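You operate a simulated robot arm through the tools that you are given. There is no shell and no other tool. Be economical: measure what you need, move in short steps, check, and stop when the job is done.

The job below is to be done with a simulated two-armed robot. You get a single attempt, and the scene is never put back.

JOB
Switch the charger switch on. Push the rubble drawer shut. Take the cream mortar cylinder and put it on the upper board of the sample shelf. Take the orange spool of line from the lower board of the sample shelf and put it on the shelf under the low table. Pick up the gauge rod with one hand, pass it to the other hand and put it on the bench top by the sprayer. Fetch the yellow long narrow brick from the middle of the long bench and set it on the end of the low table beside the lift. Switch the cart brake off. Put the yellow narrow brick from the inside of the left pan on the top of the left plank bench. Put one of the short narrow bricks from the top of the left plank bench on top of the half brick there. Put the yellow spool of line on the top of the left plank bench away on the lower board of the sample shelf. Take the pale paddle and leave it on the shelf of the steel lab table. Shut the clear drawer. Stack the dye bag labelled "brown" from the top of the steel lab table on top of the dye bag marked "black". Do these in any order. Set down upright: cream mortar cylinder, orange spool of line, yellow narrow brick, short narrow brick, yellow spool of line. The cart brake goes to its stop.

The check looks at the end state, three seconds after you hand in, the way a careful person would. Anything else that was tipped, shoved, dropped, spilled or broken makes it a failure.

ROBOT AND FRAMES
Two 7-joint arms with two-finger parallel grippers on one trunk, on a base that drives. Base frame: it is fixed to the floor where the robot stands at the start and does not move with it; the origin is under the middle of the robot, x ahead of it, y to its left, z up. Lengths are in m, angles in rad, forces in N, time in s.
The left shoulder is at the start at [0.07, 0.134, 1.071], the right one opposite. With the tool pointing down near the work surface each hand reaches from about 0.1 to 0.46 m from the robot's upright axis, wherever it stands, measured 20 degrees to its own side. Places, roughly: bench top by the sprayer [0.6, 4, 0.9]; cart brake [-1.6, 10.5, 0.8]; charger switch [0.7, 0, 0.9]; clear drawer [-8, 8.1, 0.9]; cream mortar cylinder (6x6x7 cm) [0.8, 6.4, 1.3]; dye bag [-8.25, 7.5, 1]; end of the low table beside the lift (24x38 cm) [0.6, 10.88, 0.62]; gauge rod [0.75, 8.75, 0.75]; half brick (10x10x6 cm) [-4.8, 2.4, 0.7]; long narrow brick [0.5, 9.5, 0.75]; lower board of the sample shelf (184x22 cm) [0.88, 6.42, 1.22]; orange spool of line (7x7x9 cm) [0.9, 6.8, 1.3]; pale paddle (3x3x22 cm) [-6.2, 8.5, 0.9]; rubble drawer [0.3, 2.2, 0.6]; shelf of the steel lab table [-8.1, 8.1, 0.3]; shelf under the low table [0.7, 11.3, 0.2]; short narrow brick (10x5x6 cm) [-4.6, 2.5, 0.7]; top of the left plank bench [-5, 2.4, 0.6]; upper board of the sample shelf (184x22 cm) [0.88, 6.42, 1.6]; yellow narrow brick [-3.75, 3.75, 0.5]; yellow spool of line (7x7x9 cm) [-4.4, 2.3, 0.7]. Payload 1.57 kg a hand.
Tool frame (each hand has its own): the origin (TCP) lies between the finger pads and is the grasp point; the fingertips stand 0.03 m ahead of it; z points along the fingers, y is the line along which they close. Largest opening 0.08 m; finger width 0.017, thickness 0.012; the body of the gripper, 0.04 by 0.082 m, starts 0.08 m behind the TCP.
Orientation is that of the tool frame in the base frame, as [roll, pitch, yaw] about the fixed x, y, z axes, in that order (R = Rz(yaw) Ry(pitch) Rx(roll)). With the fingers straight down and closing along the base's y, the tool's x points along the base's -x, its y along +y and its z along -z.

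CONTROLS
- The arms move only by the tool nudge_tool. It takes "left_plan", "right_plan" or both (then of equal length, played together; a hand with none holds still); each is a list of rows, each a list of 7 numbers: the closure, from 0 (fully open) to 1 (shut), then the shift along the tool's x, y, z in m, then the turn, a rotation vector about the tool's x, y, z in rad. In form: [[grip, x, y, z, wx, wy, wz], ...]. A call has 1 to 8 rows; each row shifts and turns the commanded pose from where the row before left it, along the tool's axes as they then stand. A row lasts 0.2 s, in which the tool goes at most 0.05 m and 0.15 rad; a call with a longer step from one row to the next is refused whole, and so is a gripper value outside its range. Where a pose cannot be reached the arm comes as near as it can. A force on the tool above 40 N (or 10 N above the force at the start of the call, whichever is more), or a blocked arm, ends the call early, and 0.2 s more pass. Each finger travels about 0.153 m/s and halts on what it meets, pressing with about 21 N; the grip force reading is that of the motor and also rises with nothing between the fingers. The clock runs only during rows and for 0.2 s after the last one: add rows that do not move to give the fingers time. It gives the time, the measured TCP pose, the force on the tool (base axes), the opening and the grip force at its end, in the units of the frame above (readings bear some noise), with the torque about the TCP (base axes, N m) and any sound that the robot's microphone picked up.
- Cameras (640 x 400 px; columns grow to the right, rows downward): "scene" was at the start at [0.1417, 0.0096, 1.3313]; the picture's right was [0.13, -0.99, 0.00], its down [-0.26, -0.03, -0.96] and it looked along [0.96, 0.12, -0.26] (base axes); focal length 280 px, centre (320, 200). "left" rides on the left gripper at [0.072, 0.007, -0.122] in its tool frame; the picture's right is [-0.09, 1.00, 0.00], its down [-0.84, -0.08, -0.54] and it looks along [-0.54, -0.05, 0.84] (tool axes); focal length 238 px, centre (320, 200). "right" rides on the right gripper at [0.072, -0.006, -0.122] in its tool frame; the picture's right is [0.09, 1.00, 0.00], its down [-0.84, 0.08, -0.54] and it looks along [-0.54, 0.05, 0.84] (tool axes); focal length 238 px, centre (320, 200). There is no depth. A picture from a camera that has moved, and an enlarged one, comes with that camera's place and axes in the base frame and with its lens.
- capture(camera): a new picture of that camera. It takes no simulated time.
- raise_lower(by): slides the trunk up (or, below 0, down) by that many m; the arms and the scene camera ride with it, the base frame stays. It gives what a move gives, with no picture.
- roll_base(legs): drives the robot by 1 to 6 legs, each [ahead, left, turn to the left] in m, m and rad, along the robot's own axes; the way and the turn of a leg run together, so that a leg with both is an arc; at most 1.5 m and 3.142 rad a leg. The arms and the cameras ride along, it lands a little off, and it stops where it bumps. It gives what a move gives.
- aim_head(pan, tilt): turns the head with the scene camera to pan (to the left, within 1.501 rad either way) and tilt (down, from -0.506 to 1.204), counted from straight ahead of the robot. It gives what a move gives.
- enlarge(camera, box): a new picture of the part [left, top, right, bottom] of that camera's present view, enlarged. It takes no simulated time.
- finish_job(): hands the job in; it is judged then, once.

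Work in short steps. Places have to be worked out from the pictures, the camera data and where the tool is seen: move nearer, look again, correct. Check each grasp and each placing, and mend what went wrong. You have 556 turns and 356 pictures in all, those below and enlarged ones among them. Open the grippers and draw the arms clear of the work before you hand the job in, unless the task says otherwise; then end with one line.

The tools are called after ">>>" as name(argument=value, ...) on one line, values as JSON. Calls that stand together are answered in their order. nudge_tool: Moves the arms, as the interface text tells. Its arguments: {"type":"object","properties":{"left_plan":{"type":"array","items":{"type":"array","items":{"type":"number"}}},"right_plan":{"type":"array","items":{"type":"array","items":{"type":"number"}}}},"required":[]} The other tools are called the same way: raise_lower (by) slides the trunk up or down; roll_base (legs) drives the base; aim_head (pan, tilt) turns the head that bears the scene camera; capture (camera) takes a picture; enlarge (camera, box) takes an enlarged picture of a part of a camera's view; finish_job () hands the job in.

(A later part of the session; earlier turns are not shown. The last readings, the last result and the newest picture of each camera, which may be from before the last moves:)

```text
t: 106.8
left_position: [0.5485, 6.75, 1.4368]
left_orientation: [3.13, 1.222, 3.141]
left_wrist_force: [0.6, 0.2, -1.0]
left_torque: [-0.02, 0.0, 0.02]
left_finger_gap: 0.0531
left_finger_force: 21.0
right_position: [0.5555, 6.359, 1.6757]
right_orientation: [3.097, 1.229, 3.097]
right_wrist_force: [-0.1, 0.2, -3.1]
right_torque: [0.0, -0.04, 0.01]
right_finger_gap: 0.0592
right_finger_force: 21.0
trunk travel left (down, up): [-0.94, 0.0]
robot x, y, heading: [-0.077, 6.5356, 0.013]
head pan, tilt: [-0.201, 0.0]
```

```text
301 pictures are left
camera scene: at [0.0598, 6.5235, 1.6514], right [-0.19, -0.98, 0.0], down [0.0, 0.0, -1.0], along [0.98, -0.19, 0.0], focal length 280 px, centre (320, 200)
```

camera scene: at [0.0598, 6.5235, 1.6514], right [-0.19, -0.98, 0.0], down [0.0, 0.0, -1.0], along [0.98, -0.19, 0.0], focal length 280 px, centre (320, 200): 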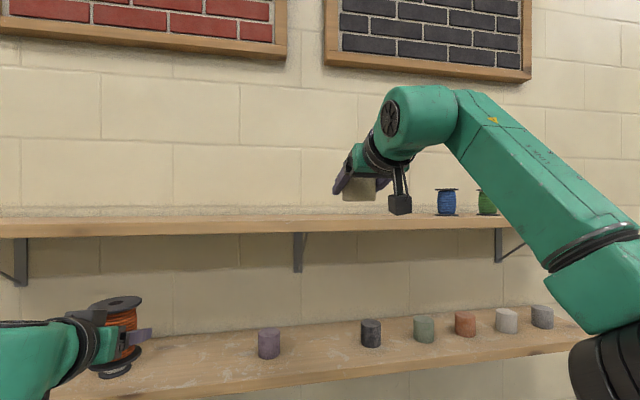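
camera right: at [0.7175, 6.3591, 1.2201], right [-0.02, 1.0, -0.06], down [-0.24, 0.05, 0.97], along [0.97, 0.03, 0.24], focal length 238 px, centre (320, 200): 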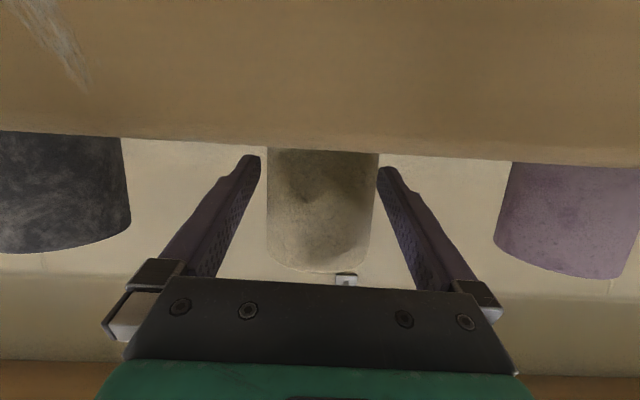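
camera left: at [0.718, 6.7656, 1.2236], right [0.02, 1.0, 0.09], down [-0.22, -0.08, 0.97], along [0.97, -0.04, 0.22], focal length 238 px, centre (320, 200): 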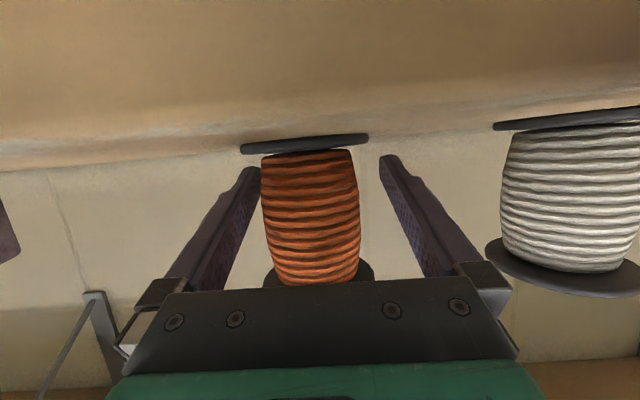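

Upper board top is ≈1.597, i.e. 0.383 above the lower one, so release at TCP z≈1.630. Drive ahead 0.29 with 4.5 cm clearance.

>>> roll_base(legs=[[0.29, 0, 0]])

>>> capture(camera="right")

>>> capture(camera="scene")

```text
t: 108.8
left_position: [0.8291, 6.7536, 1.439]
left_orientation: [3.131, 1.225, -3.139]
left_wrist_force: [-0.5, 0.2, -1.5]
left_torque: [0.02, 0.01, 0.01]
left_finger_gap: 0.0529
left_finger_force: 20.7
right_position: [0.8355, 6.3633, 1.6778]
right_orientation: [3.095, 1.232, 3.1]
right_wrist_force: [-1.1, -0.5, -3.0]
right_torque: [-0.03, -0.07, 0.0]
right_finger_gap: 0.0592
right_finger_force: 21.1
trunk travel left (down, up): [-0.94, 0.0]
robot x, y, heading: [0.2073, 6.5405, 0.012]
head pan, tilt: [-0.201, 0.0]
```

```text
300 pictures are left
camera right: at [0.6962, 6.3562, 1.6514], right [-0.03, 1.0, -0.07], down [-0.24, 0.06, 0.97], along [0.97, 0.05, 0.23], focal length 238 px, centre (320, 200)
```

right: 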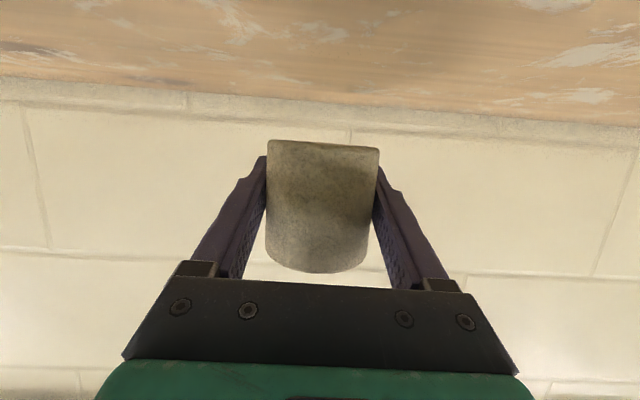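

```text
299 pictures are left
camera scene: at [0.3404, 6.5258, 1.6519], right [-0.19, -0.98, 0.0], down [0.0, 0.0, -1.0], along [0.98, -0.19, 0.0], focal length 280 px, centre (320, 200)
```

scene: 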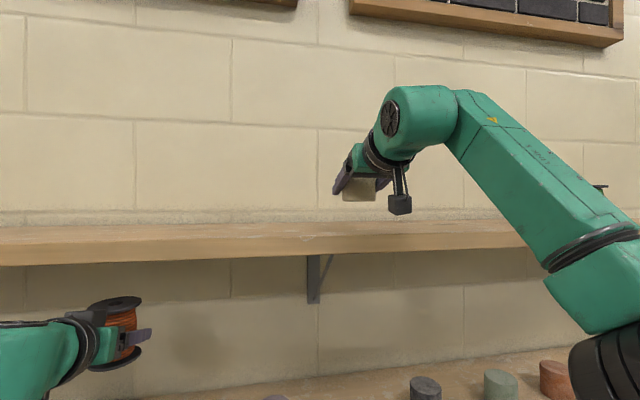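

I lower 4 cm with a 2 cm forward shift, then creep to contact.

>>> nudge_tool(right_plan=[[1, 0.0155, 0, 0.016, 0, 0, 0], [1, 0.0155, 0, 0.016, 0, 0, 0], [1, 0, 0, 0, 0, 0, 0]])

>>> nudge_tool(right_plan=[[1, 0.0038, 0, 0.0013, 0, 0, 0], [1, 0, 0, 0, 0, 0, 0]])

>>> capture(camera="right")

>>> enlarge(camera="scene", box=[280, 140, 440, 260])

```text
t: 109.6
left_position: [0.8335, 6.7548, 1.438]
left_orientation: [3.13, 1.223, -3.138]
left_wrist_force: [-0.2, 0.4, -1.3]
left_torque: [0.0, -0.04, 0.02]
left_finger_gap: 0.0527
left_finger_force: 21.1
right_position: [0.8603, 6.363, 1.6332]
right_orientation: [3.095, 1.231, 3.1]
right_wrist_force: [0.1, 0.5, -3.2]
right_torque: [-0.02, -0.05, 0.05]
right_finger_gap: 0.0592
right_finger_force: 21.5
trunk travel left (down, up): [-0.94, 0.0]
robot x, y, heading: [0.2063, 6.544, 0.011]
head pan, tilt: [-0.201, 0.0]
```

```text
t: 110.2
left_position: [0.8337, 6.7535, 1.4362]
left_orientation: [3.129, 1.222, -3.14]
left_wrist_force: [-0.6, 0.4, -1.6]
left_torque: [0.02, -0.03, 0.03]
left_finger_gap: 0.053
left_finger_force: 20.8
right_position: [0.8612, 6.3627, 1.6301]
right_orientation: [3.094, 1.23, 3.102]
right_wrist_force: [-0.2, 0.5, -2.9]
right_torque: [-0.01, -0.01, -0.02]
right_finger_gap: 0.0592
right_finger_force: 21.7
trunk travel left (down, up): [-0.94, 0.0]
robot x, y, heading: [0.2075, 6.544, 0.009]
head pan, tilt: [-0.201, 0.0]
```

```text
298 pictures are left
camera right: at [0.7213, 6.3561, 1.6047], right [-0.03, 1.0, -0.07], down [-0.23, 0.06, 0.97], along [0.97, 0.05, 0.23], focal length 238 px, centre (320, 200)
```

right: 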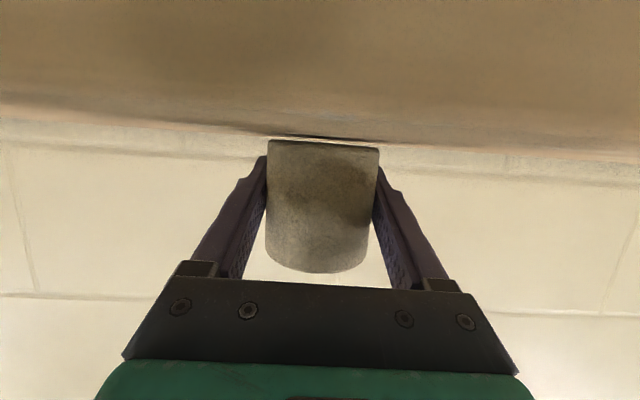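

```text
3.33 times, centred on (360, 200) of scene
camera zoom: at [0.3455, 6.5255, 1.6514], right [-0.19, -0.98, 0.0], down [0.0, 0.0, -1.0], along [0.98, -0.19, 0.0], focal length 935 px, centre (187, 200)
```

zoom: 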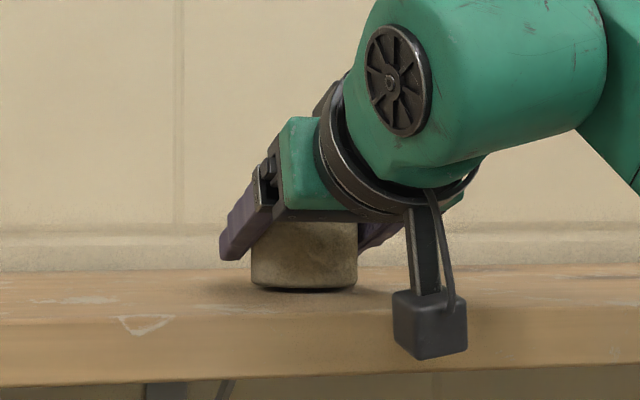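

Nearly down, a faint gap left. Creep 3 mm more steps until the force shows contact.

>>> nudge_tool(right_plan=[[1, 0.0028, 0, 0.001, 0, 0, 0], [1, 0, 0, 0, 0, 0, 0]])

>>> nudge_tool(right_plan=[[1, 0.0028, 0, 0.001, 0, 0, 0], [1, 0, 0, 0, 0, 0, 0]])

```text
t: 110.8
left_position: [0.8332, 6.7532, 1.4356]
left_orientation: [3.133, 1.223, 3.142]
left_wrist_force: [0.6, 0.3, -0.7]
left_torque: [0.01, -0.02, 0.01]
left_finger_gap: 0.053
left_finger_force: 21.3
right_position: [0.8613, 6.3648, 1.6279]
right_orientation: [3.094, 1.231, 3.1]
right_wrist_force: [1.4, 0.9, -1.3]
right_torque: [-0.03, -0.1, 0.01]
right_finger_gap: 0.0591
right_finger_force: 21.4
trunk travel left (down, up): [-0.94, 0.0]
robot x, y, heading: [0.2061, 6.5444, 0.009]
head pan, tilt: [-0.201, 0.0]
```

```text
t: 111.4
left_position: [0.8338, 6.7532, 1.438]
left_orientation: [3.129, 1.222, -3.137]
left_wrist_force: [-0.5, 0.9, -0.7]
left_torque: [0.0, 0.01, 0.02]
left_finger_gap: 0.053
left_finger_force: 20.9
right_position: [0.86, 6.3654, 1.6272]
right_orientation: [3.091, 1.234, 3.101]
right_wrist_force: [5.8, -0.5, 15.8]
right_torque: [-0.34, -0.02, 0.19]
right_finger_gap: 0.0597
right_finger_force: 21.1
trunk travel left (down, up): [-0.94, 0.0]
robot x, y, heading: [0.2046, 6.5425, 0.011]
head pan, tilt: [-0.201, 0.0]
```

Contact felt. I ease up 2 mm, open, then draw the hand straight back in -x.

>>> nudge_tool(right_plan=[[1, -0.002, 0, -0.0007, 0, 0, 0], [0, 0, 0, 0, 0, 0, 0], [0, 0, 0, 0, 0, 0, 0], [0, 0, 0, 0, 0, 0, 0]])

>>> roll_base(legs=[[-0.3, 0, 0]])

>>> capture(camera="scene")

```text
t: 112.4
left_position: [0.8326, 6.7547, 1.4384]
left_orientation: [3.128, 1.223, -3.14]
left_wrist_force: [0.3, -0.5, -1.1]
left_torque: [0.02, 0.0, 0.0]
left_finger_gap: 0.0529
left_finger_force: 20.8
right_position: [0.8597, 6.365, 1.6292]
right_orientation: [3.094, 1.231, 3.102]
right_wrist_force: [-0.4, -0.7, -0.3]
right_torque: [-0.02, -0.02, -0.02]
right_finger_gap: 0.0801
right_finger_force: 0.0
trunk travel left (down, up): [-0.94, 0.0]
robot x, y, heading: [0.2049, 6.5405, 0.014]
head pan, tilt: [-0.201, 0.0]
```

```text
t: 114.5
left_position: [0.5329, 6.7539, 1.436]
left_orientation: [3.128, 1.219, -3.135]
left_wrist_force: [-0.2, -0.5, -2.1]
left_torque: [0.03, 0.02, 0.01]
left_finger_gap: 0.0529
left_finger_force: 21.0
right_position: [0.5632, 6.3646, 1.6246]
right_orientation: [3.094, 1.227, 3.106]
right_wrist_force: [-0.7, 0.3, 0.3]
right_torque: [-0.03, 0.0, -0.01]
right_finger_gap: 0.0801
right_finger_force: 0.0
trunk travel left (down, up): [-0.94, 0.0]
robot x, y, heading: [-0.0965, 6.5397, 0.012]
head pan, tilt: [-0.201, 0.0]
```

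```text
296 pictures are left
camera scene: at [0.047, 6.5227, 1.651], right [-0.18, -0.98, 0.0], down [0.0, 0.0, -1.0], along [0.98, -0.18, 0.0], focal length 280 px, centre (320, 200)
```

scene: 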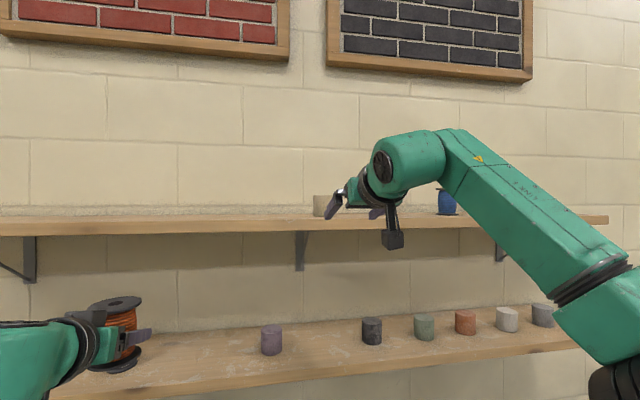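

The cream cylinder stands on the upper board. I draw both arms in, back away from the shelf, and look left down the aisle.

>>> nudge_tool(left_plan=[[1, 0.023, 0, -0.022, 0, 0, 0], [1, 0.023, 0, -0.022, 0, 0, 0], [1, 0.023, 0, -0.022, 0, 0, 0], [1, 0.023, 0, -0.022, 0, 0, 0], [1, 0.023, 0, -0.022, 0, 0, 0], [1, 0.023, 0, -0.022, 0, 0, 0], [1, 0.023, 0, -0.022, 0, 0, 0]], right_plan=[[0, 0.043, 0, -0.015, 0, 0, 0], [0, 0.043, 0, -0.015, 0, 0, 0], [0, 0.043, 0, -0.015, 0, 0, 0], [0, 0.043, 0, -0.015, 0, 0, 0], [0, 0.043, 0, -0.015, 0, 0, 0], [0, 0.043, 0, -0.015, 0, 0, 0], [0, 0.043, 0, -0.015, 0, 0, 0]])

>>> roll_base(legs=[[-0.35, 0, 0]])

>>> aim_head(pan=1.3, tilt=0.3)

>>> capture(camera="scene")

```text
t: 116.1
left_position: [0.4026, 6.7538, 1.3741]
left_orientation: [3.133, 1.224, -3.13]
left_wrist_force: [-0.1, -0.7, -1.6]
left_torque: [-0.01, -0.03, 0.0]
left_finger_gap: 0.053
left_finger_force: 20.8
left hand out of reach, approached as far as the arm can: row 5, 6, 7
right_position: [0.3576, 6.3672, 1.3779]
right_orientation: [3.098, 1.232, 3.109]
right_wrist_force: [-0.4, 0.5, -1.3]
right_torque: [0.01, 0.01, 0.0]
right_finger_gap: 0.08
right_finger_force: 0.1
trunk travel left (down, up): [-0.94, 0.0]
robot x, y, heading: [-0.0974, 6.5423, 0.012]
head pan, tilt: [-0.201, 0.0]
```

```text
t: 118.4
left_position: [0.0564, 6.7454, 1.3729]
left_orientation: [3.131, 1.22, -3.137]
left_wrist_force: [-0.5, 1.1, -0.9]
left_torque: [0.0, 0.0, -0.04]
left_finger_gap: 0.0529
left_finger_force: 20.8
right_position: [0.0075, 6.3591, 1.3772]
right_orientation: [3.094, 1.228, 3.103]
right_wrist_force: [-0.1, 0.1, -0.5]
right_torque: [0.0, -0.02, 0.02]
right_finger_gap: 0.0799
right_finger_force: 0.1
trunk travel left (down, up): [-0.94, 0.0]
robot x, y, heading: [-0.4493, 6.5323, 0.009]
head pan, tilt: [-0.201, 0.0]
```

```text
t: 120.0
left_position: [0.0527, 6.7455, 1.3764]
left_orientation: [3.132, 1.221, -3.137]
left_wrist_force: [-0.9, 0.0, -1.6]
left_torque: [-0.03, -0.04, 0.0]
left_finger_gap: 0.0525
left_finger_force: 21.5
right_position: [0.0038, 6.3592, 1.3772]
right_orientation: [3.094, 1.23, 3.104]
right_wrist_force: [-0.1, 0.0, 0.6]
right_torque: [0.02, 0.01, -0.01]
right_finger_gap: 0.0799
right_finger_force: 0.0
trunk travel left (down, up): [-0.94, 0.0]
robot x, y, heading: [-0.4505, 6.5332, 0.012]
head pan, tilt: [1.3, 0.3]
```

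```text
295 pictures are left
camera scene: at [-0.3759, 6.6241, 1.6238], right [0.97, -0.26, 0.0], down [-0.08, -0.29, -0.96], along [0.24, 0.92, -0.3], focal length 280 px, centre (320, 200)
```

scene: 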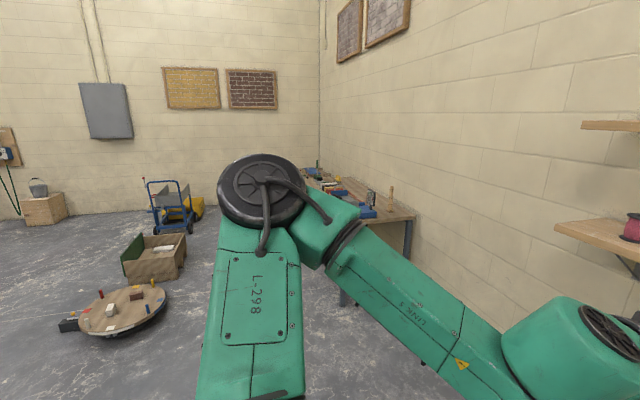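

A turntable and crate lie at x<-1; the bench begins around y≈8.5 with its edge near x≈0.33. The aisle at x≈-0.45 is clear; drive to y≈8.7.

>>> roll_base(legs=[[0, 1.1, 0], [0, 1.05, 0]])

>>> aim_head(pan=0.0, tilt=0.5)

>>> capture(camera="scene")

>>> aim_head(pan=1.3, tilt=0.45)

>>> capture(camera="scene")

```text
t: 130.7
left_position: [0.0696, 8.8839, 1.3759]
left_orientation: [3.127, 1.222, 3.105]
left_wrist_force: [0.4, 0.0, -0.5]
left_torque: [-0.01, 0.0, -0.03]
left_finger_gap: 0.053
left_finger_force: 21.0
right_position: [0.0068, 8.5004, 1.3768]
right_orientation: [3.093, 1.23, 3.062]
right_wrist_force: [-0.8, 0.2, -0.3]
right_torque: [-0.03, 0.02, 0.02]
right_finger_gap: 0.08
right_finger_force: 0.0
trunk travel left (down, up): [-0.94, 0.0]
robot x, y, heading: [-0.4414, 8.6947, -0.024]
head pan, tilt: [1.3, 0.3]
```

```text
t: 132.1
left_position: [0.0689, 8.8875, 1.376]
left_orientation: [3.131, 1.221, 3.11]
left_wrist_force: [0.6, 0.3, -2.5]
left_torque: [-0.01, 0.0, 0.04]
left_finger_gap: 0.0529
left_finger_force: 21.4
right_position: [0.0064, 8.5019, 1.3773]
right_orientation: [3.094, 1.23, 3.065]
right_wrist_force: [0.4, -0.2, 0.5]
right_torque: [-0.02, 0.0, -0.01]
right_finger_gap: 0.0801
right_finger_force: 0.1
trunk travel left (down, up): [-0.94, 0.0]
robot x, y, heading: [-0.4397, 8.6898, -0.019]
head pan, tilt: [0.0, 0.499]
```

```text
294 pictures are left
camera scene: at [-0.2986, 8.6885, 1.6054], right [-0.02, -1.0, 0.0], down [-0.48, 0.01, -0.88], along [0.88, -0.02, -0.48], focal length 280 px, centre (320, 200)
```

scene: 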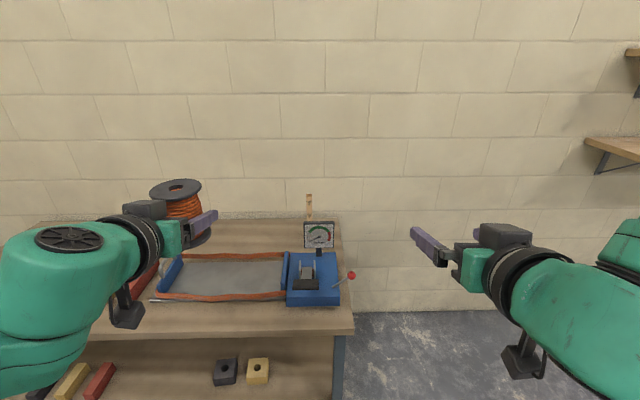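

```text
t: 133.6
left_position: [0.0704, 8.8846, 1.3746]
left_orientation: [3.13, 1.222, 3.11]
left_wrist_force: [0.1, 0.6, -1.3]
left_torque: [-0.01, 0.02, -0.01]
left_finger_gap: 0.053
left_finger_force: 21.0
right_position: [0.0071, 8.5016, 1.3774]
right_orientation: [3.094, 1.231, 3.067]
right_wrist_force: [-0.2, -0.4, 0.0]
right_torque: [0.0, -0.01, -0.01]
right_finger_gap: 0.0801
right_finger_force: 0.0
trunk travel left (down, up): [-0.94, 0.0]
robot x, y, heading: [-0.4393, 8.6935, -0.02]
head pan, tilt: [1.3, 0.45]
```

```text
293 pictures are left
camera scene: at [-0.3629, 8.7785, 1.6098], right [0.96, -0.29, 0.0], down [-0.13, -0.42, -0.9], along [0.26, 0.86, -0.44], focal length 280 px, centre (320, 200)
```

scene: 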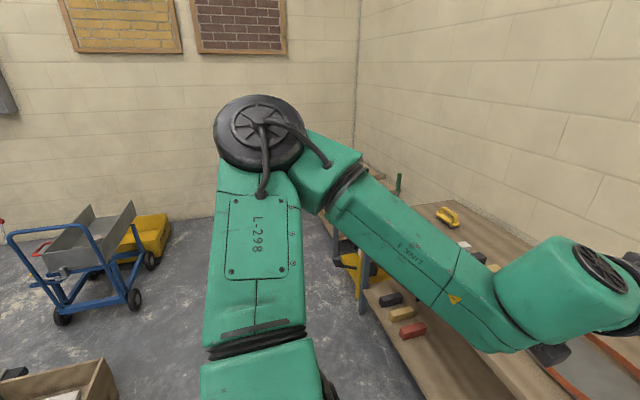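

The gauge rod stands upright near pixel (309,205). Continue left toward the low table at y≈10.9.

>>> roll_base(legs=[[0, 1.0, 0.02], [0, 1.0, 0]])

>>> aim_head(pan=0.0, tilt=0.6)

>>> capture(camera="scene")

>>> aim_head(pan=0.7, tilt=0.6)

>>> capture(camera="scene")

```text
t: 143.7
left_position: [0.0395, 10.9436, 1.3753]
left_orientation: [3.128, 1.221, -3.131]
left_wrist_force: [0.2, 0.4, -1.6]
left_torque: [0.04, -0.03, 0.0]
left_finger_gap: 0.0528
left_finger_force: 20.7
right_position: [-0.0052, 10.5566, 1.3782]
right_orientation: [3.093, 1.231, 3.109]
right_wrist_force: [1.1, 0.2, 0.9]
right_torque: [-0.01, 0.01, 0.03]
right_finger_gap: 0.0801
right_finger_force: 0.0
trunk travel left (down, up): [-0.94, 0.0]
robot x, y, heading: [-0.4575, 10.7279, 0.022]
head pan, tilt: [1.3, 0.45]
```

```text
t: 145.2
left_position: [0.0386, 10.9462, 1.3752]
left_orientation: [3.131, 1.223, -3.128]
left_wrist_force: [-0.7, -1.0, -1.8]
left_torque: [-0.04, -0.04, -0.02]
left_finger_gap: 0.053
left_finger_force: 21.2
right_position: [-0.0057, 10.5584, 1.3781]
right_orientation: [3.094, 1.23, 3.114]
right_wrist_force: [-0.2, -0.2, -0.2]
right_torque: [-0.02, -0.01, 0.04]
right_finger_gap: 0.0799
right_finger_force: 0.0
trunk travel left (down, up): [-0.94, 0.0]
robot x, y, heading: [-0.4591, 10.7288, 0.021]
head pan, tilt: [0.0, 0.6]
```

```text
292 pictures are left
camera scene: at [-0.3222, 10.7311, 1.5963], right [0.02, -1.0, 0.0], down [-0.56, -0.01, -0.82], along [0.82, 0.02, -0.57], focal length 280 px, centre (320, 200)
```

scene: 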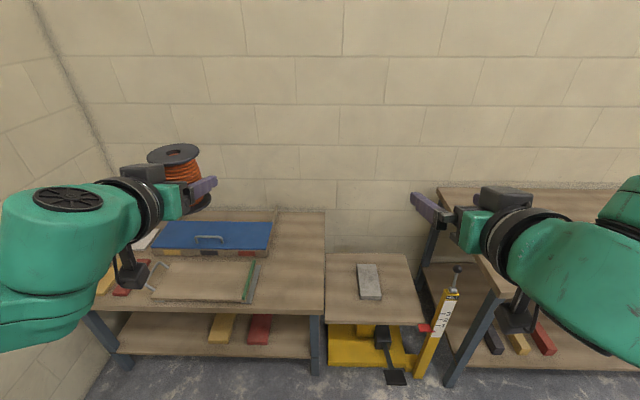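

```text
t: 146.3
left_position: [0.0387, 10.9456, 1.376]
left_orientation: [3.131, 1.221, -3.129]
left_wrist_force: [-0.2, -0.3, -1.4]
left_torque: [0.01, -0.02, -0.01]
left_finger_gap: 0.0532
left_finger_force: 20.9
right_position: [-0.0055, 10.5573, 1.3782]
right_orientation: [3.095, 1.232, 3.114]
right_wrist_force: [-0.1, 0.2, 0.9]
right_torque: [0.02, -0.02, 0.01]
right_finger_gap: 0.0802
right_finger_force: 0.0
trunk travel left (down, up): [-0.94, 0.0]
robot x, y, heading: [-0.4601, 10.7314, 0.021]
head pan, tilt: [0.7, 0.6]
```

```text
291 pictures are left
camera scene: at [-0.3443, 10.7872, 1.5963], right [0.66, -0.75, 0.0], down [-0.42, -0.37, -0.82], along [0.62, 0.55, -0.57], focal length 280 px, centre (320, 200)
```

scene: 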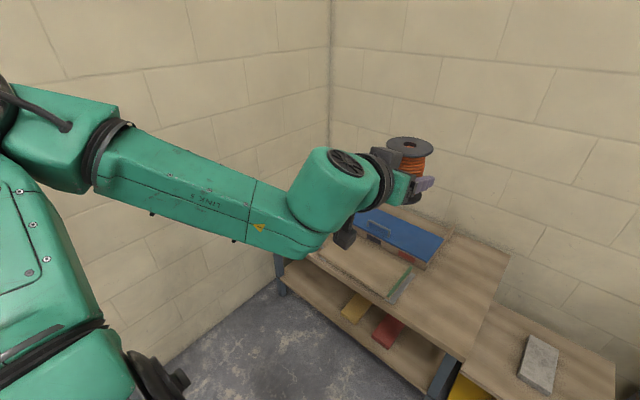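

The low table spans y≈10.73–11.9, front edge x≈0.33; its shelf (z≈0.2, edge x≈0.36) has red and yellow bricks at y≈11.07 and 11.26, with free space at y≈10.88. I shift right slightly, lower the trunk and lift the right hand clear of the lift platform.

>>> roll_base(legs=[[0, -0.06, -0.02]])

>>> raise_lower(by=-0.9)

>>> nudge_tool(right_plan=[[0, -0.043, 0, -0.015, 0, 0, 0], [0, -0.043, 0, -0.015, 0, 0, 0], [0, -0.043, 0, -0.015, 0, 0, 0], [0, -0.043, 0, -0.015, 0, 0, 0], [0, -0.043, 0, -0.015, 0, 0, 0], [0, -0.043, 0, -0.015, 0, 0, 0], [0, -0.043, 0, -0.015, 0, 0, 0]])

>>> aim_head(pan=0.2, tilt=0.4)

>>> capture(camera="scene")

>>> capture(camera="left")

```text
t: 147.2
left_position: [0.0433, 10.889, 1.3744]
left_orientation: [-3.123, 1.222, -3.115]
left_wrist_force: [0.6, 1.3, -1.6]
left_torque: [-0.04, -0.03, -0.08]
left_finger_gap: 0.0531
left_finger_force: 20.5
right_position: [-0.0081, 10.5042, 1.3785]
right_orientation: [3.125, 1.23, 3.124]
right_wrist_force: [-0.4, 1.5, 0.9]
right_torque: [-0.03, 0.0, -0.08]
right_finger_gap: 0.0803
right_finger_force: 0.1
trunk travel left (down, up): [-0.94, 0.0]
robot x, y, heading: [-0.4598, 10.6694, 0.004]
head pan, tilt: [0.7, 0.6]
```

```text
refused: -0.9 is not a number from -0.4 to 0.4
```

```text
t: 148.8
left_position: [0.0438, 10.8777, 1.3759]
left_orientation: [3.132, 1.222, 3.141]
left_wrist_force: [0.4, -0.3, -1.6]
left_torque: [-0.02, -0.01, 0.04]
left_finger_gap: 0.0529
left_finger_force: 20.8
right_position: [-0.0085, 10.4845, 1.6971]
right_orientation: [3.101, 1.23, 3.102]
right_wrist_force: [0.5, 0.0, -0.6]
right_torque: [0.02, 0.03, 0.02]
right_finger_gap: 0.08
right_finger_force: 0.0
trunk travel left (down, up): [-0.94, 0.0]
robot x, y, heading: [-0.4574, 10.6715, 0.004]
head pan, tilt: [0.7, 0.6]
```

```text
t: 149.8
left_position: [0.0441, 10.876, 1.3761]
left_orientation: [3.133, 1.222, 3.139]
left_wrist_force: [0.0, 0.2, -2.6]
left_torque: [-0.01, -0.03, 0.03]
left_finger_gap: 0.053
left_finger_force: 21.3
right_position: [-0.0061, 10.4839, 1.6952]
right_orientation: [3.095, 1.231, 3.093]
right_wrist_force: [0.3, 0.0, -0.5]
right_torque: [0.0, -0.04, -0.02]
right_finger_gap: 0.0799
right_finger_force: 0.0
trunk travel left (down, up): [-0.94, 0.0]
robot x, y, heading: [-0.4571, 10.6716, 0.001]
head pan, tilt: [0.201, 0.4]
```

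```text
290 pictures are left
camera scene: at [-0.3191, 10.6868, 1.6145], right [0.21, -0.98, 0.0], down [-0.38, -0.08, -0.92], along [0.9, 0.19, -0.39], focal length 280 px, centre (320, 200)
```

scene: 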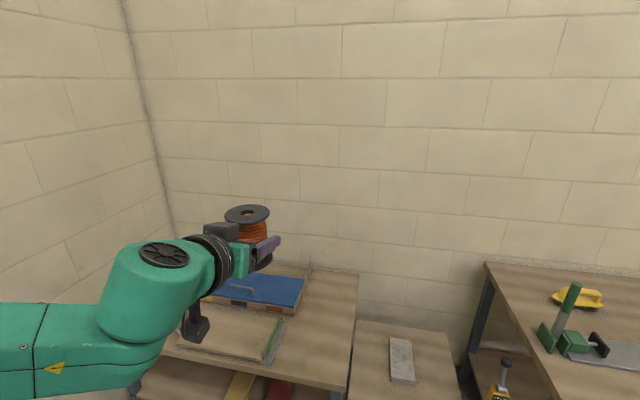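

```text
289 pictures are left
camera left: at [-0.096, 10.8832, 1.3491], right [0.02, 1.0, 0.09], down [-0.22, -0.08, 0.97], along [0.97, -0.04, 0.22], focal length 238 px, centre (320, 200)
```

left: 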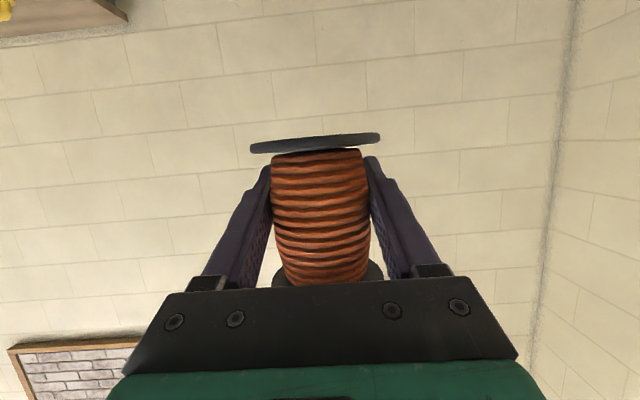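

Trunk moves are limited to 0.4 a call. Lower in three steps.

>>> raise_lower(by=-0.4)

>>> raise_lower(by=-0.4)

>>> raise_lower(by=-0.12)

>>> capture(camera="scene")

```text
t: 153.6
left_position: [0.044, 10.8766, 0.9757]
left_orientation: [3.132, 1.222, 3.141]
left_wrist_force: [0.2, 0.3, -1.6]
left_torque: [-0.02, -0.03, -0.01]
left_finger_gap: 0.0529
left_finger_force: 20.7
right_position: [-0.0083, 10.4837, 1.2962]
right_orientation: [3.093, 1.229, 3.096]
right_wrist_force: [-0.1, -0.4, -0.3]
right_torque: [-0.01, 0.01, 0.01]
right_finger_gap: 0.0797
right_finger_force: 0.1
trunk travel left (down, up): [-0.54, 0.4]
robot x, y, heading: [-0.4599, 10.6676, 0.01]
head pan, tilt: [0.201, 0.4]
```

```text
t: 157.4
left_position: [0.0429, 10.8765, 0.5757]
left_orientation: [3.131, 1.221, 3.14]
left_wrist_force: [0.0, 0.6, -0.9]
left_torque: [0.01, -0.03, 0.0]
left_finger_gap: 0.0529
left_finger_force: 21.0
right_position: [-0.0072, 10.4842, 0.8959]
right_orientation: [3.093, 1.231, 3.096]
right_wrist_force: [-0.1, -0.1, 0.2]
right_torque: [-0.03, 0.01, 0.04]
right_finger_gap: 0.08
right_finger_force: 0.0
trunk travel left (down, up): [-0.14, 0.8]
robot x, y, heading: [-0.4606, 10.6705, 0.004]
head pan, tilt: [0.201, 0.4]
```

```text
t: 158.9
left_position: [0.0434, 10.8766, 0.4563]
left_orientation: [3.131, 1.222, 3.139]
left_wrist_force: [0.1, 0.3, -1.7]
left_torque: [0.02, -0.01, -0.01]
left_finger_gap: 0.0527
left_finger_force: 21.0
right_position: [-0.0074, 10.4848, 0.7758]
right_orientation: [3.095, 1.23, 3.096]
right_wrist_force: [0.4, -0.2, -0.2]
right_torque: [-0.02, -0.01, 0.02]
right_finger_gap: 0.0801
right_finger_force: 0.1
trunk travel left (down, up): [-0.02, 0.92]
robot x, y, heading: [-0.4574, 10.6714, 0.006]
head pan, tilt: [0.201, 0.4]
```

```text
288 pictures are left
camera scene: at [-0.3194, 10.6869, 0.6945], right [0.2, -0.98, 0.0], down [-0.38, -0.08, -0.92], along [0.9, 0.19, -0.39], focal length 280 px, centre (320, 200)
```

scene: 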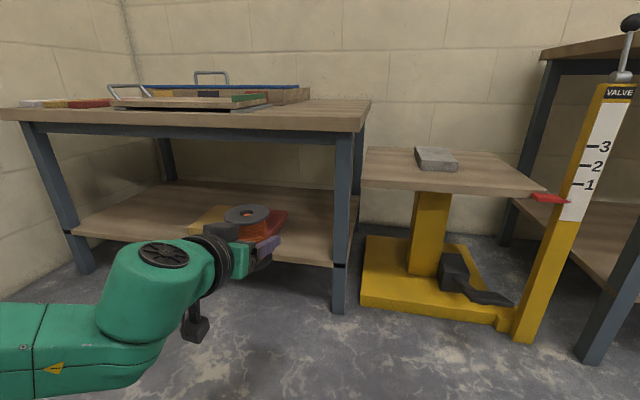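

Good view: leg spans y≈10.74–10.79, red brick around y≥10.99; I'll enter at y≈10.885. Lower the left hand to TCP z≈0.29 first.

>>> nudge_tool(left_plan=[[1, 0.0388, 0.002, 0.0141, 0, 0, 0], [1, 0.0388, 0.002, 0.0141, 0, 0, 0], [1, 0.0388, 0.002, 0.0141, 0, 0, 0], [1, 0.0388, 0.002, 0.0141, 0, 0, 0], [1, 0, 0, 0, 0, 0, 0]])

>>> roll_base(legs=[[0.2, 0, 0]])

>>> capture(camera="scene")

>>> capture(camera="left")

```text
t: 160.1
left_position: [0.0417, 10.8846, 0.2908]
left_orientation: [3.131, 1.223, 3.139]
left_wrist_force: [-0.5, -0.3, -0.6]
left_torque: [-0.03, 0.01, -0.02]
left_finger_gap: 0.0527
left_finger_force: 21.2
right_position: [-0.0076, 10.4838, 0.7744]
right_orientation: [3.094, 1.23, 3.098]
right_wrist_force: [-0.6, 0.4, 0.3]
right_torque: [-0.03, 0.01, 0.01]
right_finger_gap: 0.0798
right_finger_force: 0.0
trunk travel left (down, up): [-0.02, 0.92]
robot x, y, heading: [-0.4597, 10.669, 0.008]
head pan, tilt: [0.201, 0.4]
```

```text
t: 161.7
left_position: [0.247, 10.8874, 0.2901]
left_orientation: [3.131, 1.222, -3.141]
left_wrist_force: [0.1, 0.0, -1.2]
left_torque: [-0.01, 0.02, -0.02]
left_finger_gap: 0.0527
left_finger_force: 21.5
right_position: [0.1967, 10.4852, 0.7758]
right_orientation: [3.093, 1.231, 3.099]
right_wrist_force: [-0.4, 0.2, -0.2]
right_torque: [0.02, -0.03, 0.02]
right_finger_gap: 0.0801
right_finger_force: 0.1
trunk travel left (down, up): [-0.02, 0.92]
robot x, y, heading: [-0.2568, 10.6712, 0.014]
head pan, tilt: [0.201, 0.4]
```

```text
287 pictures are left
camera scene: at [-0.1154, 10.6885, 0.6945], right [0.21, -0.98, 0.0], down [-0.38, -0.08, -0.92], along [0.9, 0.19, -0.39], focal length 280 px, centre (320, 200)
```

scene: 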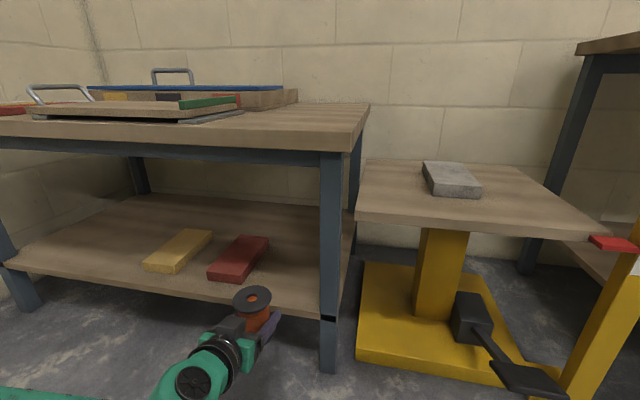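

```text
286 pictures are left
camera left: at [0.1064, 10.8935, 0.2643], right [0.02, 1.0, 0.09], down [-0.22, -0.08, 0.97], along [0.97, -0.04, 0.22], focal length 238 px, centre (320, 200)
```

left: 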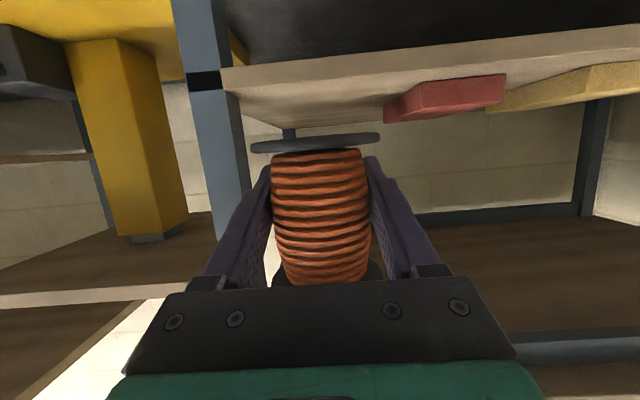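

Clear lane: 4–5 cm to leg and red brick. Drive ahead 0.21 to bring the spool over the shelf.

>>> roll_base(legs=[[0.215, 0, 0]])

>>> capture(camera="scene")

>>> capture(camera="left")

```text
t: 163.4
left_position: [0.4628, 10.8891, 0.2905]
left_orientation: [3.131, 1.22, -3.139]
left_wrist_force: [-0.6, -0.1, -1.1]
left_torque: [-0.01, -0.03, 0.01]
left_finger_gap: 0.053
left_finger_force: 20.9
right_position: [0.4148, 10.4886, 0.7753]
right_orientation: [3.095, 1.231, 3.1]
right_wrist_force: [0.0, -0.2, 0.4]
right_torque: [0.01, -0.01, -0.01]
right_finger_gap: 0.0799
right_finger_force: 0.1
trunk travel left (down, up): [-0.02, 0.92]
robot x, y, heading: [-0.0363, 10.6702, 0.005]
head pan, tilt: [0.201, 0.4]
```

```text
285 pictures are left
camera scene: at [0.1015, 10.6904, 0.6945], right [0.21, -0.98, 0.0], down [-0.38, -0.08, -0.92], along [0.9, 0.19, -0.39], focal length 280 px, centre (320, 200)
```

scene: 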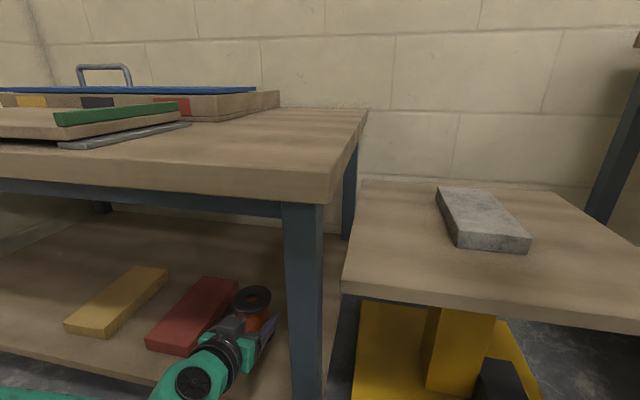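

```text
284 pictures are left
camera left: at [0.323, 10.8957, 0.2643], right [0.02, 1.0, 0.09], down [-0.22, -0.08, 0.97], along [0.97, -0.04, 0.22], focal length 238 px, centre (320, 200)
```

left: 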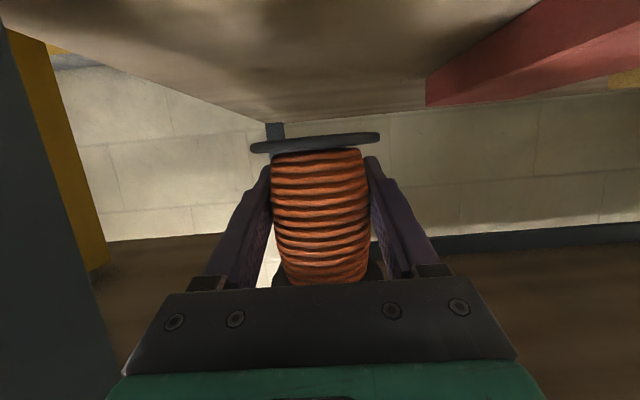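

In place over the shelf. Lower 3 cm, then creep down to contact.

>>> nudge_tool(left_plan=[[1, 0.0141, 0, 0.0051, 0, 0, 0], [1, 0.0141, 0, 0.0051, 0, 0, 0], [1, 0, 0, 0, 0, 0, 0]])

>>> enlarge(camera="scene", box=[140, 260, 340, 385])

>>> capture(camera="left")

```text
t: 164.2
left_position: [0.4621, 10.8886, 0.2597]
left_orientation: [3.133, 1.222, -3.14]
left_wrist_force: [-0.4, -0.1, -1.8]
left_torque: [-0.05, 0.01, 0.01]
left_finger_gap: 0.0532
left_finger_force: 20.7
right_position: [0.4152, 10.4879, 0.7754]
right_orientation: [3.095, 1.229, 3.101]
right_wrist_force: [0.1, 0.1, 1.4]
right_torque: [0.01, 0.02, 0.0]
right_finger_gap: 0.08
right_finger_force: 0.2
trunk travel left (down, up): [-0.02, 0.92]
robot x, y, heading: [-0.0368, 10.6729, 0.005]
head pan, tilt: [0.201, 0.4]
```

```text
3.20 times, centred on (240, 322) of scene
camera zoom: at [0.1015, 10.6904, 0.6945], right [0.21, -0.98, 0.0], down [-0.38, -0.08, -0.92], along [0.9, 0.19, -0.39], focal length 898 px, centre (576, -192)
```

zoom: 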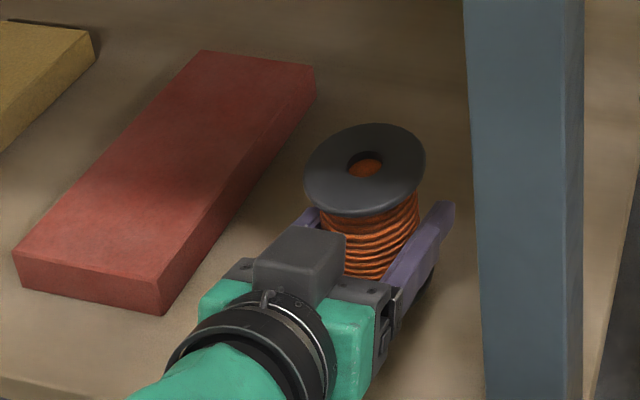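

```text
282 pictures are left
camera left: at [0.3225, 10.8949, 0.2336], right [0.02, 1.0, 0.09], down [-0.22, -0.08, 0.97], along [0.97, -0.04, 0.22], focal length 238 px, centre (320, 200)
```

left: 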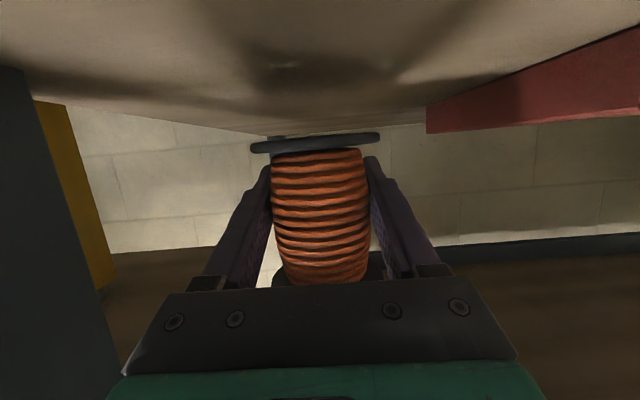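

Spool looks level; continue down in 4 mm steps.

>>> nudge_tool(left_plan=[[1, 0.0047, 0, 0.0017, 0, 0, 0], [1, 0.0047, 0, 0.0017, 0, 0, 0], [1, 0, 0, 0, 0, 0, 0]])

>>> nudge_tool(left_plan=[[1, 0.0038, 0, 0.0014, 0, 0, 0], [1, 0, 0, 0, 0, 0, 0]])

>>> capture(camera="left")

```text
t: 165.0
left_position: [0.4627, 10.8897, 0.2499]
left_orientation: [3.131, 1.222, -3.139]
left_wrist_force: [-0.1, -0.4, -1.6]
left_torque: [0.0, -0.01, 0.0]
left_finger_gap: 0.053
left_finger_force: 20.5
right_position: [0.4145, 10.4885, 0.7754]
right_orientation: [3.095, 1.229, 3.1]
right_wrist_force: [0.9, 0.1, -0.8]
right_torque: [0.0, 0.03, -0.01]
right_finger_gap: 0.0798
right_finger_force: 0.0
trunk travel left (down, up): [-0.02, 0.92]
robot x, y, heading: [-0.037, 10.6718, 0.008]
head pan, tilt: [0.201, 0.4]
```

```text
t: 165.6
left_position: [0.4634, 10.8894, 0.2449]
left_orientation: [3.13, 1.222, -3.14]
left_wrist_force: [0.3, -0.3, -1.5]
left_torque: [0.02, 0.0, -0.01]
left_finger_gap: 0.0531
left_finger_force: 21.2
right_position: [0.4149, 10.4882, 0.7752]
right_orientation: [3.095, 1.23, 3.1]
right_wrist_force: [-0.1, 0.1, -0.1]
right_torque: [-0.03, 0.0, -0.03]
right_finger_gap: 0.0803
right_finger_force: 0.0
trunk travel left (down, up): [-0.02, 0.92]
robot x, y, heading: [-0.0376, 10.6723, 0.008]
head pan, tilt: [0.201, 0.4]
```

```text
281 pictures are left
camera left: at [0.3228, 10.8954, 0.2196], right [0.02, 1.0, 0.09], down [-0.22, -0.08, 0.97], along [0.97, -0.04, 0.22], focal length 238 px, centre (320, 200)
```

left: 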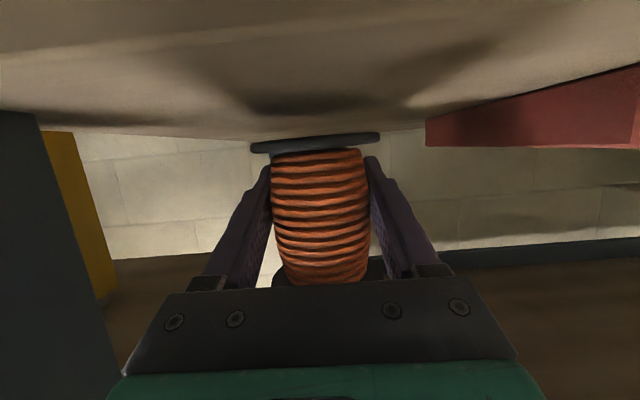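

Still no contact; shadow closing in. Continue.

>>> nudge_tool(left_plan=[[1, 0.0038, 0, 0.0014, 0, 0, 0], [1, 0.0, 0, 0, 0, 0, 0]])

>>> nudge_tool(left_plan=[[1, 0.0038, 0, 0.0014, 0, 0, 0], [1, 0, 0, 0, 0, 0, 0]])

>>> nudge_tool(left_plan=[[1, 0.0028, 0, 0.001, 0, 0, 0], [1, 0, 0, 0, 0, 0, 0]])

```text
t: 166.2
left_position: [0.464, 10.8896, 0.2422]
left_orientation: [3.131, 1.222, -3.14]
left_wrist_force: [0.0, 0.2, -0.8]
left_torque: [-0.02, 0.0, 0.02]
left_finger_gap: 0.0529
left_finger_force: 20.8
right_position: [0.4149, 10.4886, 0.7758]
right_orientation: [3.095, 1.232, 3.1]
right_wrist_force: [0.1, -0.1, 0.6]
right_torque: [0.02, -0.01, -0.01]
right_finger_gap: 0.08
right_finger_force: 0.0
trunk travel left (down, up): [-0.02, 0.92]
robot x, y, heading: [-0.0401, 10.6718, 0.009]
head pan, tilt: [0.201, 0.4]
```

```text
t: 166.8
left_position: [0.4623, 10.8889, 0.2384]
left_orientation: [3.132, 1.223, -3.141]
left_wrist_force: [1.2, 0.4, -0.5]
left_torque: [0.01, -0.02, -0.02]
left_finger_gap: 0.0528
left_finger_force: 21.3
right_position: [0.414, 10.4882, 0.7749]
right_orientation: [3.095, 1.231, 3.101]
right_wrist_force: [-0.5, -0.3, -0.5]
right_torque: [0.0, 0.02, -0.02]
right_finger_gap: 0.08
right_finger_force: 0.1
trunk travel left (down, up): [-0.02, 0.92]
robot x, y, heading: [-0.0366, 10.6712, 0.011]
head pan, tilt: [0.201, 0.4]
```

```text
t: 167.4
left_position: [0.4633, 10.8892, 0.2351]
left_orientation: [3.131, 1.221, -3.141]
left_wrist_force: [0.7, -0.5, -1.1]
left_torque: [-0.03, -0.02, 0.04]
left_finger_gap: 0.0531
left_finger_force: 21.0
right_position: [0.4137, 10.4886, 0.7757]
right_orientation: [3.094, 1.229, 3.1]
right_wrist_force: [-0.7, 0.6, 0.1]
right_torque: [0.0, 0.03, -0.01]
right_finger_gap: 0.0799
right_finger_force: 0.0
trunk travel left (down, up): [-0.02, 0.92]
robot x, y, heading: [-0.0411, 10.6718, 0.011]
head pan, tilt: [0.201, 0.4]
```

>>> nudge_tool(left_plan=[[1, 0.0028, 0, 0.001, 0, 0, 0], [1, 0, 0, 0, 0, 0, 0]])

>>> enlarge(camera="left", box=[220, 80, 420, 205])

```text
t: 168.0
left_position: [0.4632, 10.8886, 0.2323]
left_orientation: [3.131, 1.222, -3.138]
left_wrist_force: [0.0, 0.1, -0.9]
left_torque: [-0.03, 0.04, -0.01]
left_finger_gap: 0.0531
left_finger_force: 21.2
right_position: [0.4143, 10.4883, 0.7755]
right_orientation: [3.094, 1.231, 3.099]
right_wrist_force: [0.3, 0.3, 0.9]
right_torque: [0.02, -0.01, -0.03]
right_finger_gap: 0.0802
right_finger_force: 0.1
trunk travel left (down, up): [-0.02, 0.92]
robot x, y, heading: [-0.035, 10.6741, 0.011]
head pan, tilt: [0.201, 0.4]
```

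```text
3.20 times, centred on (320, 142) of left
camera zoom: at [0.3227, 10.8953, 0.2053], right [0.02, 1.0, 0.09], down [-0.22, -0.08, 0.97], along [0.97, -0.04, 0.22], focal length 763 px, centre (320, 384)
```

zoom: 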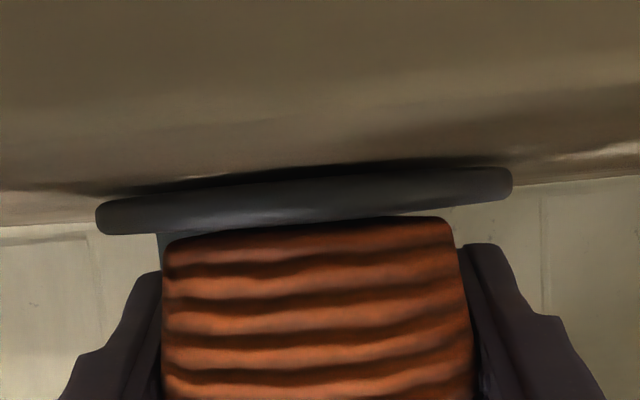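

Very close now; two more small steps.

>>> nudge_tool(left_plan=[[1, 0.0024, 0, 0.0009, 0, 0, 0], [1, 0, 0, 0, 0, 0, 0]])

>>> nudge_tool(left_plan=[[1, 0.0024, 0, 0.0009, 0, 0, 0], [1, 0, 0, 0, 0, 0, 0]])

```text
t: 168.6
left_position: [0.4626, 10.8883, 0.2297]
left_orientation: [3.131, 1.223, -3.141]
left_wrist_force: [-0.8, -0.2, 3.5]
left_torque: [-0.13, -0.04, -0.03]
left_finger_gap: 0.0529
left_finger_force: 21.0
right_position: [0.4139, 10.4884, 0.7766]
right_orientation: [3.093, 1.232, 3.099]
right_wrist_force: [-1.0, 0.1, 0.5]
right_torque: [-0.01, -0.01, 0.03]
right_finger_gap: 0.0799
right_finger_force: 0.0
trunk travel left (down, up): [-0.02, 0.92]
robot x, y, heading: [-0.0404, 10.6724, 0.004]
head pan, tilt: [0.201, 0.4]
```

```text
t: 169.2
left_position: [0.4628, 10.8897, 0.2301]
left_orientation: [3.13, 1.228, -3.14]
left_wrist_force: [-0.2, 0.9, 16.9]
left_torque: [-0.47, 0.29, 0.0]
left_finger_gap: 0.0529
left_finger_force: 20.4
right_position: [0.4124, 10.488, 0.7774]
right_orientation: [3.091, 1.233, 3.096]
right_wrist_force: [-0.5, 0.7, 0.1]
right_torque: [0.02, -0.01, 0.03]
right_finger_gap: 0.0799
right_finger_force: 0.0
trunk travel left (down, up): [-0.02, 0.92]
robot x, y, heading: [-0.037, 10.6747, 0.004]
head pan, tilt: [0.201, 0.4]
```

Contact at 17 N. Ease 2 mm up, open, then back straight out.

>>> nudge_tool(left_plan=[[1, -0.002, 0, -0.0007, 0, 0, 0], [0.5, 0, 0, 0, 0, 0, 0], [0, 0, 0, 0, 0, 0, 0], [0, 0, 0, 0, 0, 0, 0]])

>>> roll_base(legs=[[-0.3, 0, 0]])

>>> capture(camera="scene")

```text
t: 170.2
left_position: [0.4631, 10.8891, 0.2282]
left_orientation: [3.131, 1.221, -3.139]
left_wrist_force: [-0.6, -0.5, -0.2]
left_torque: [0.01, 0.01, 0.0]
left_finger_gap: 0.0804
left_finger_force: 0.1
right_position: [0.4141, 10.4881, 0.7769]
right_orientation: [3.095, 1.231, 3.1]
right_wrist_force: [0.3, 0.3, -0.8]
right_torque: [0.0, 0.0, -0.01]
right_finger_gap: 0.08
right_finger_force: 0.0
trunk travel left (down, up): [-0.02, 0.92]
robot x, y, heading: [-0.0417, 10.6763, 0.011]
head pan, tilt: [0.201, 0.4]
```

```text
t: 172.2
left_position: [0.1642, 10.8857, 0.2295]
left_orientation: [3.131, 1.222, 3.139]
left_wrist_force: [-0.1, -0.1, 0.1]
left_torque: [-0.02, -0.03, -0.02]
left_finger_gap: 0.0801
left_finger_force: 0.1
right_position: [0.1138, 10.4844, 0.7758]
right_orientation: [3.094, 1.23, 3.097]
right_wrist_force: [0.5, 1.1, 0.0]
right_torque: [-0.02, -0.01, 0.0]
right_finger_gap: 0.0799
right_finger_force: 0.0
trunk travel left (down, up): [-0.02, 0.92]
robot x, y, heading: [-0.3341, 10.6676, -0.001]
head pan, tilt: [0.201, 0.4]
```

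```text
279 pictures are left
camera scene: at [-0.1974, 10.6878, 0.6945], right [0.2, -0.98, 0.0], down [-0.38, -0.08, -0.92], along [0.9, 0.19, -0.39], focal length 280 px, centre (320, 200)
```

scene: 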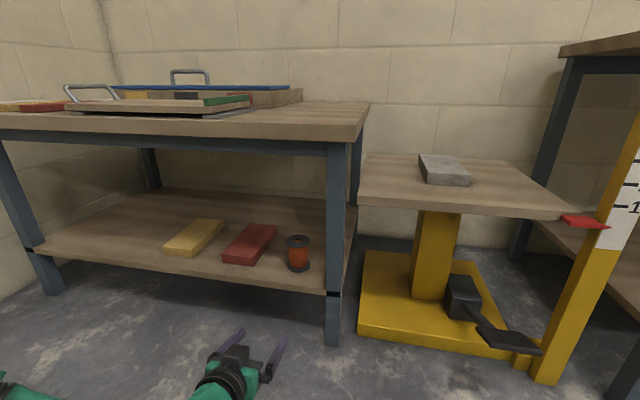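

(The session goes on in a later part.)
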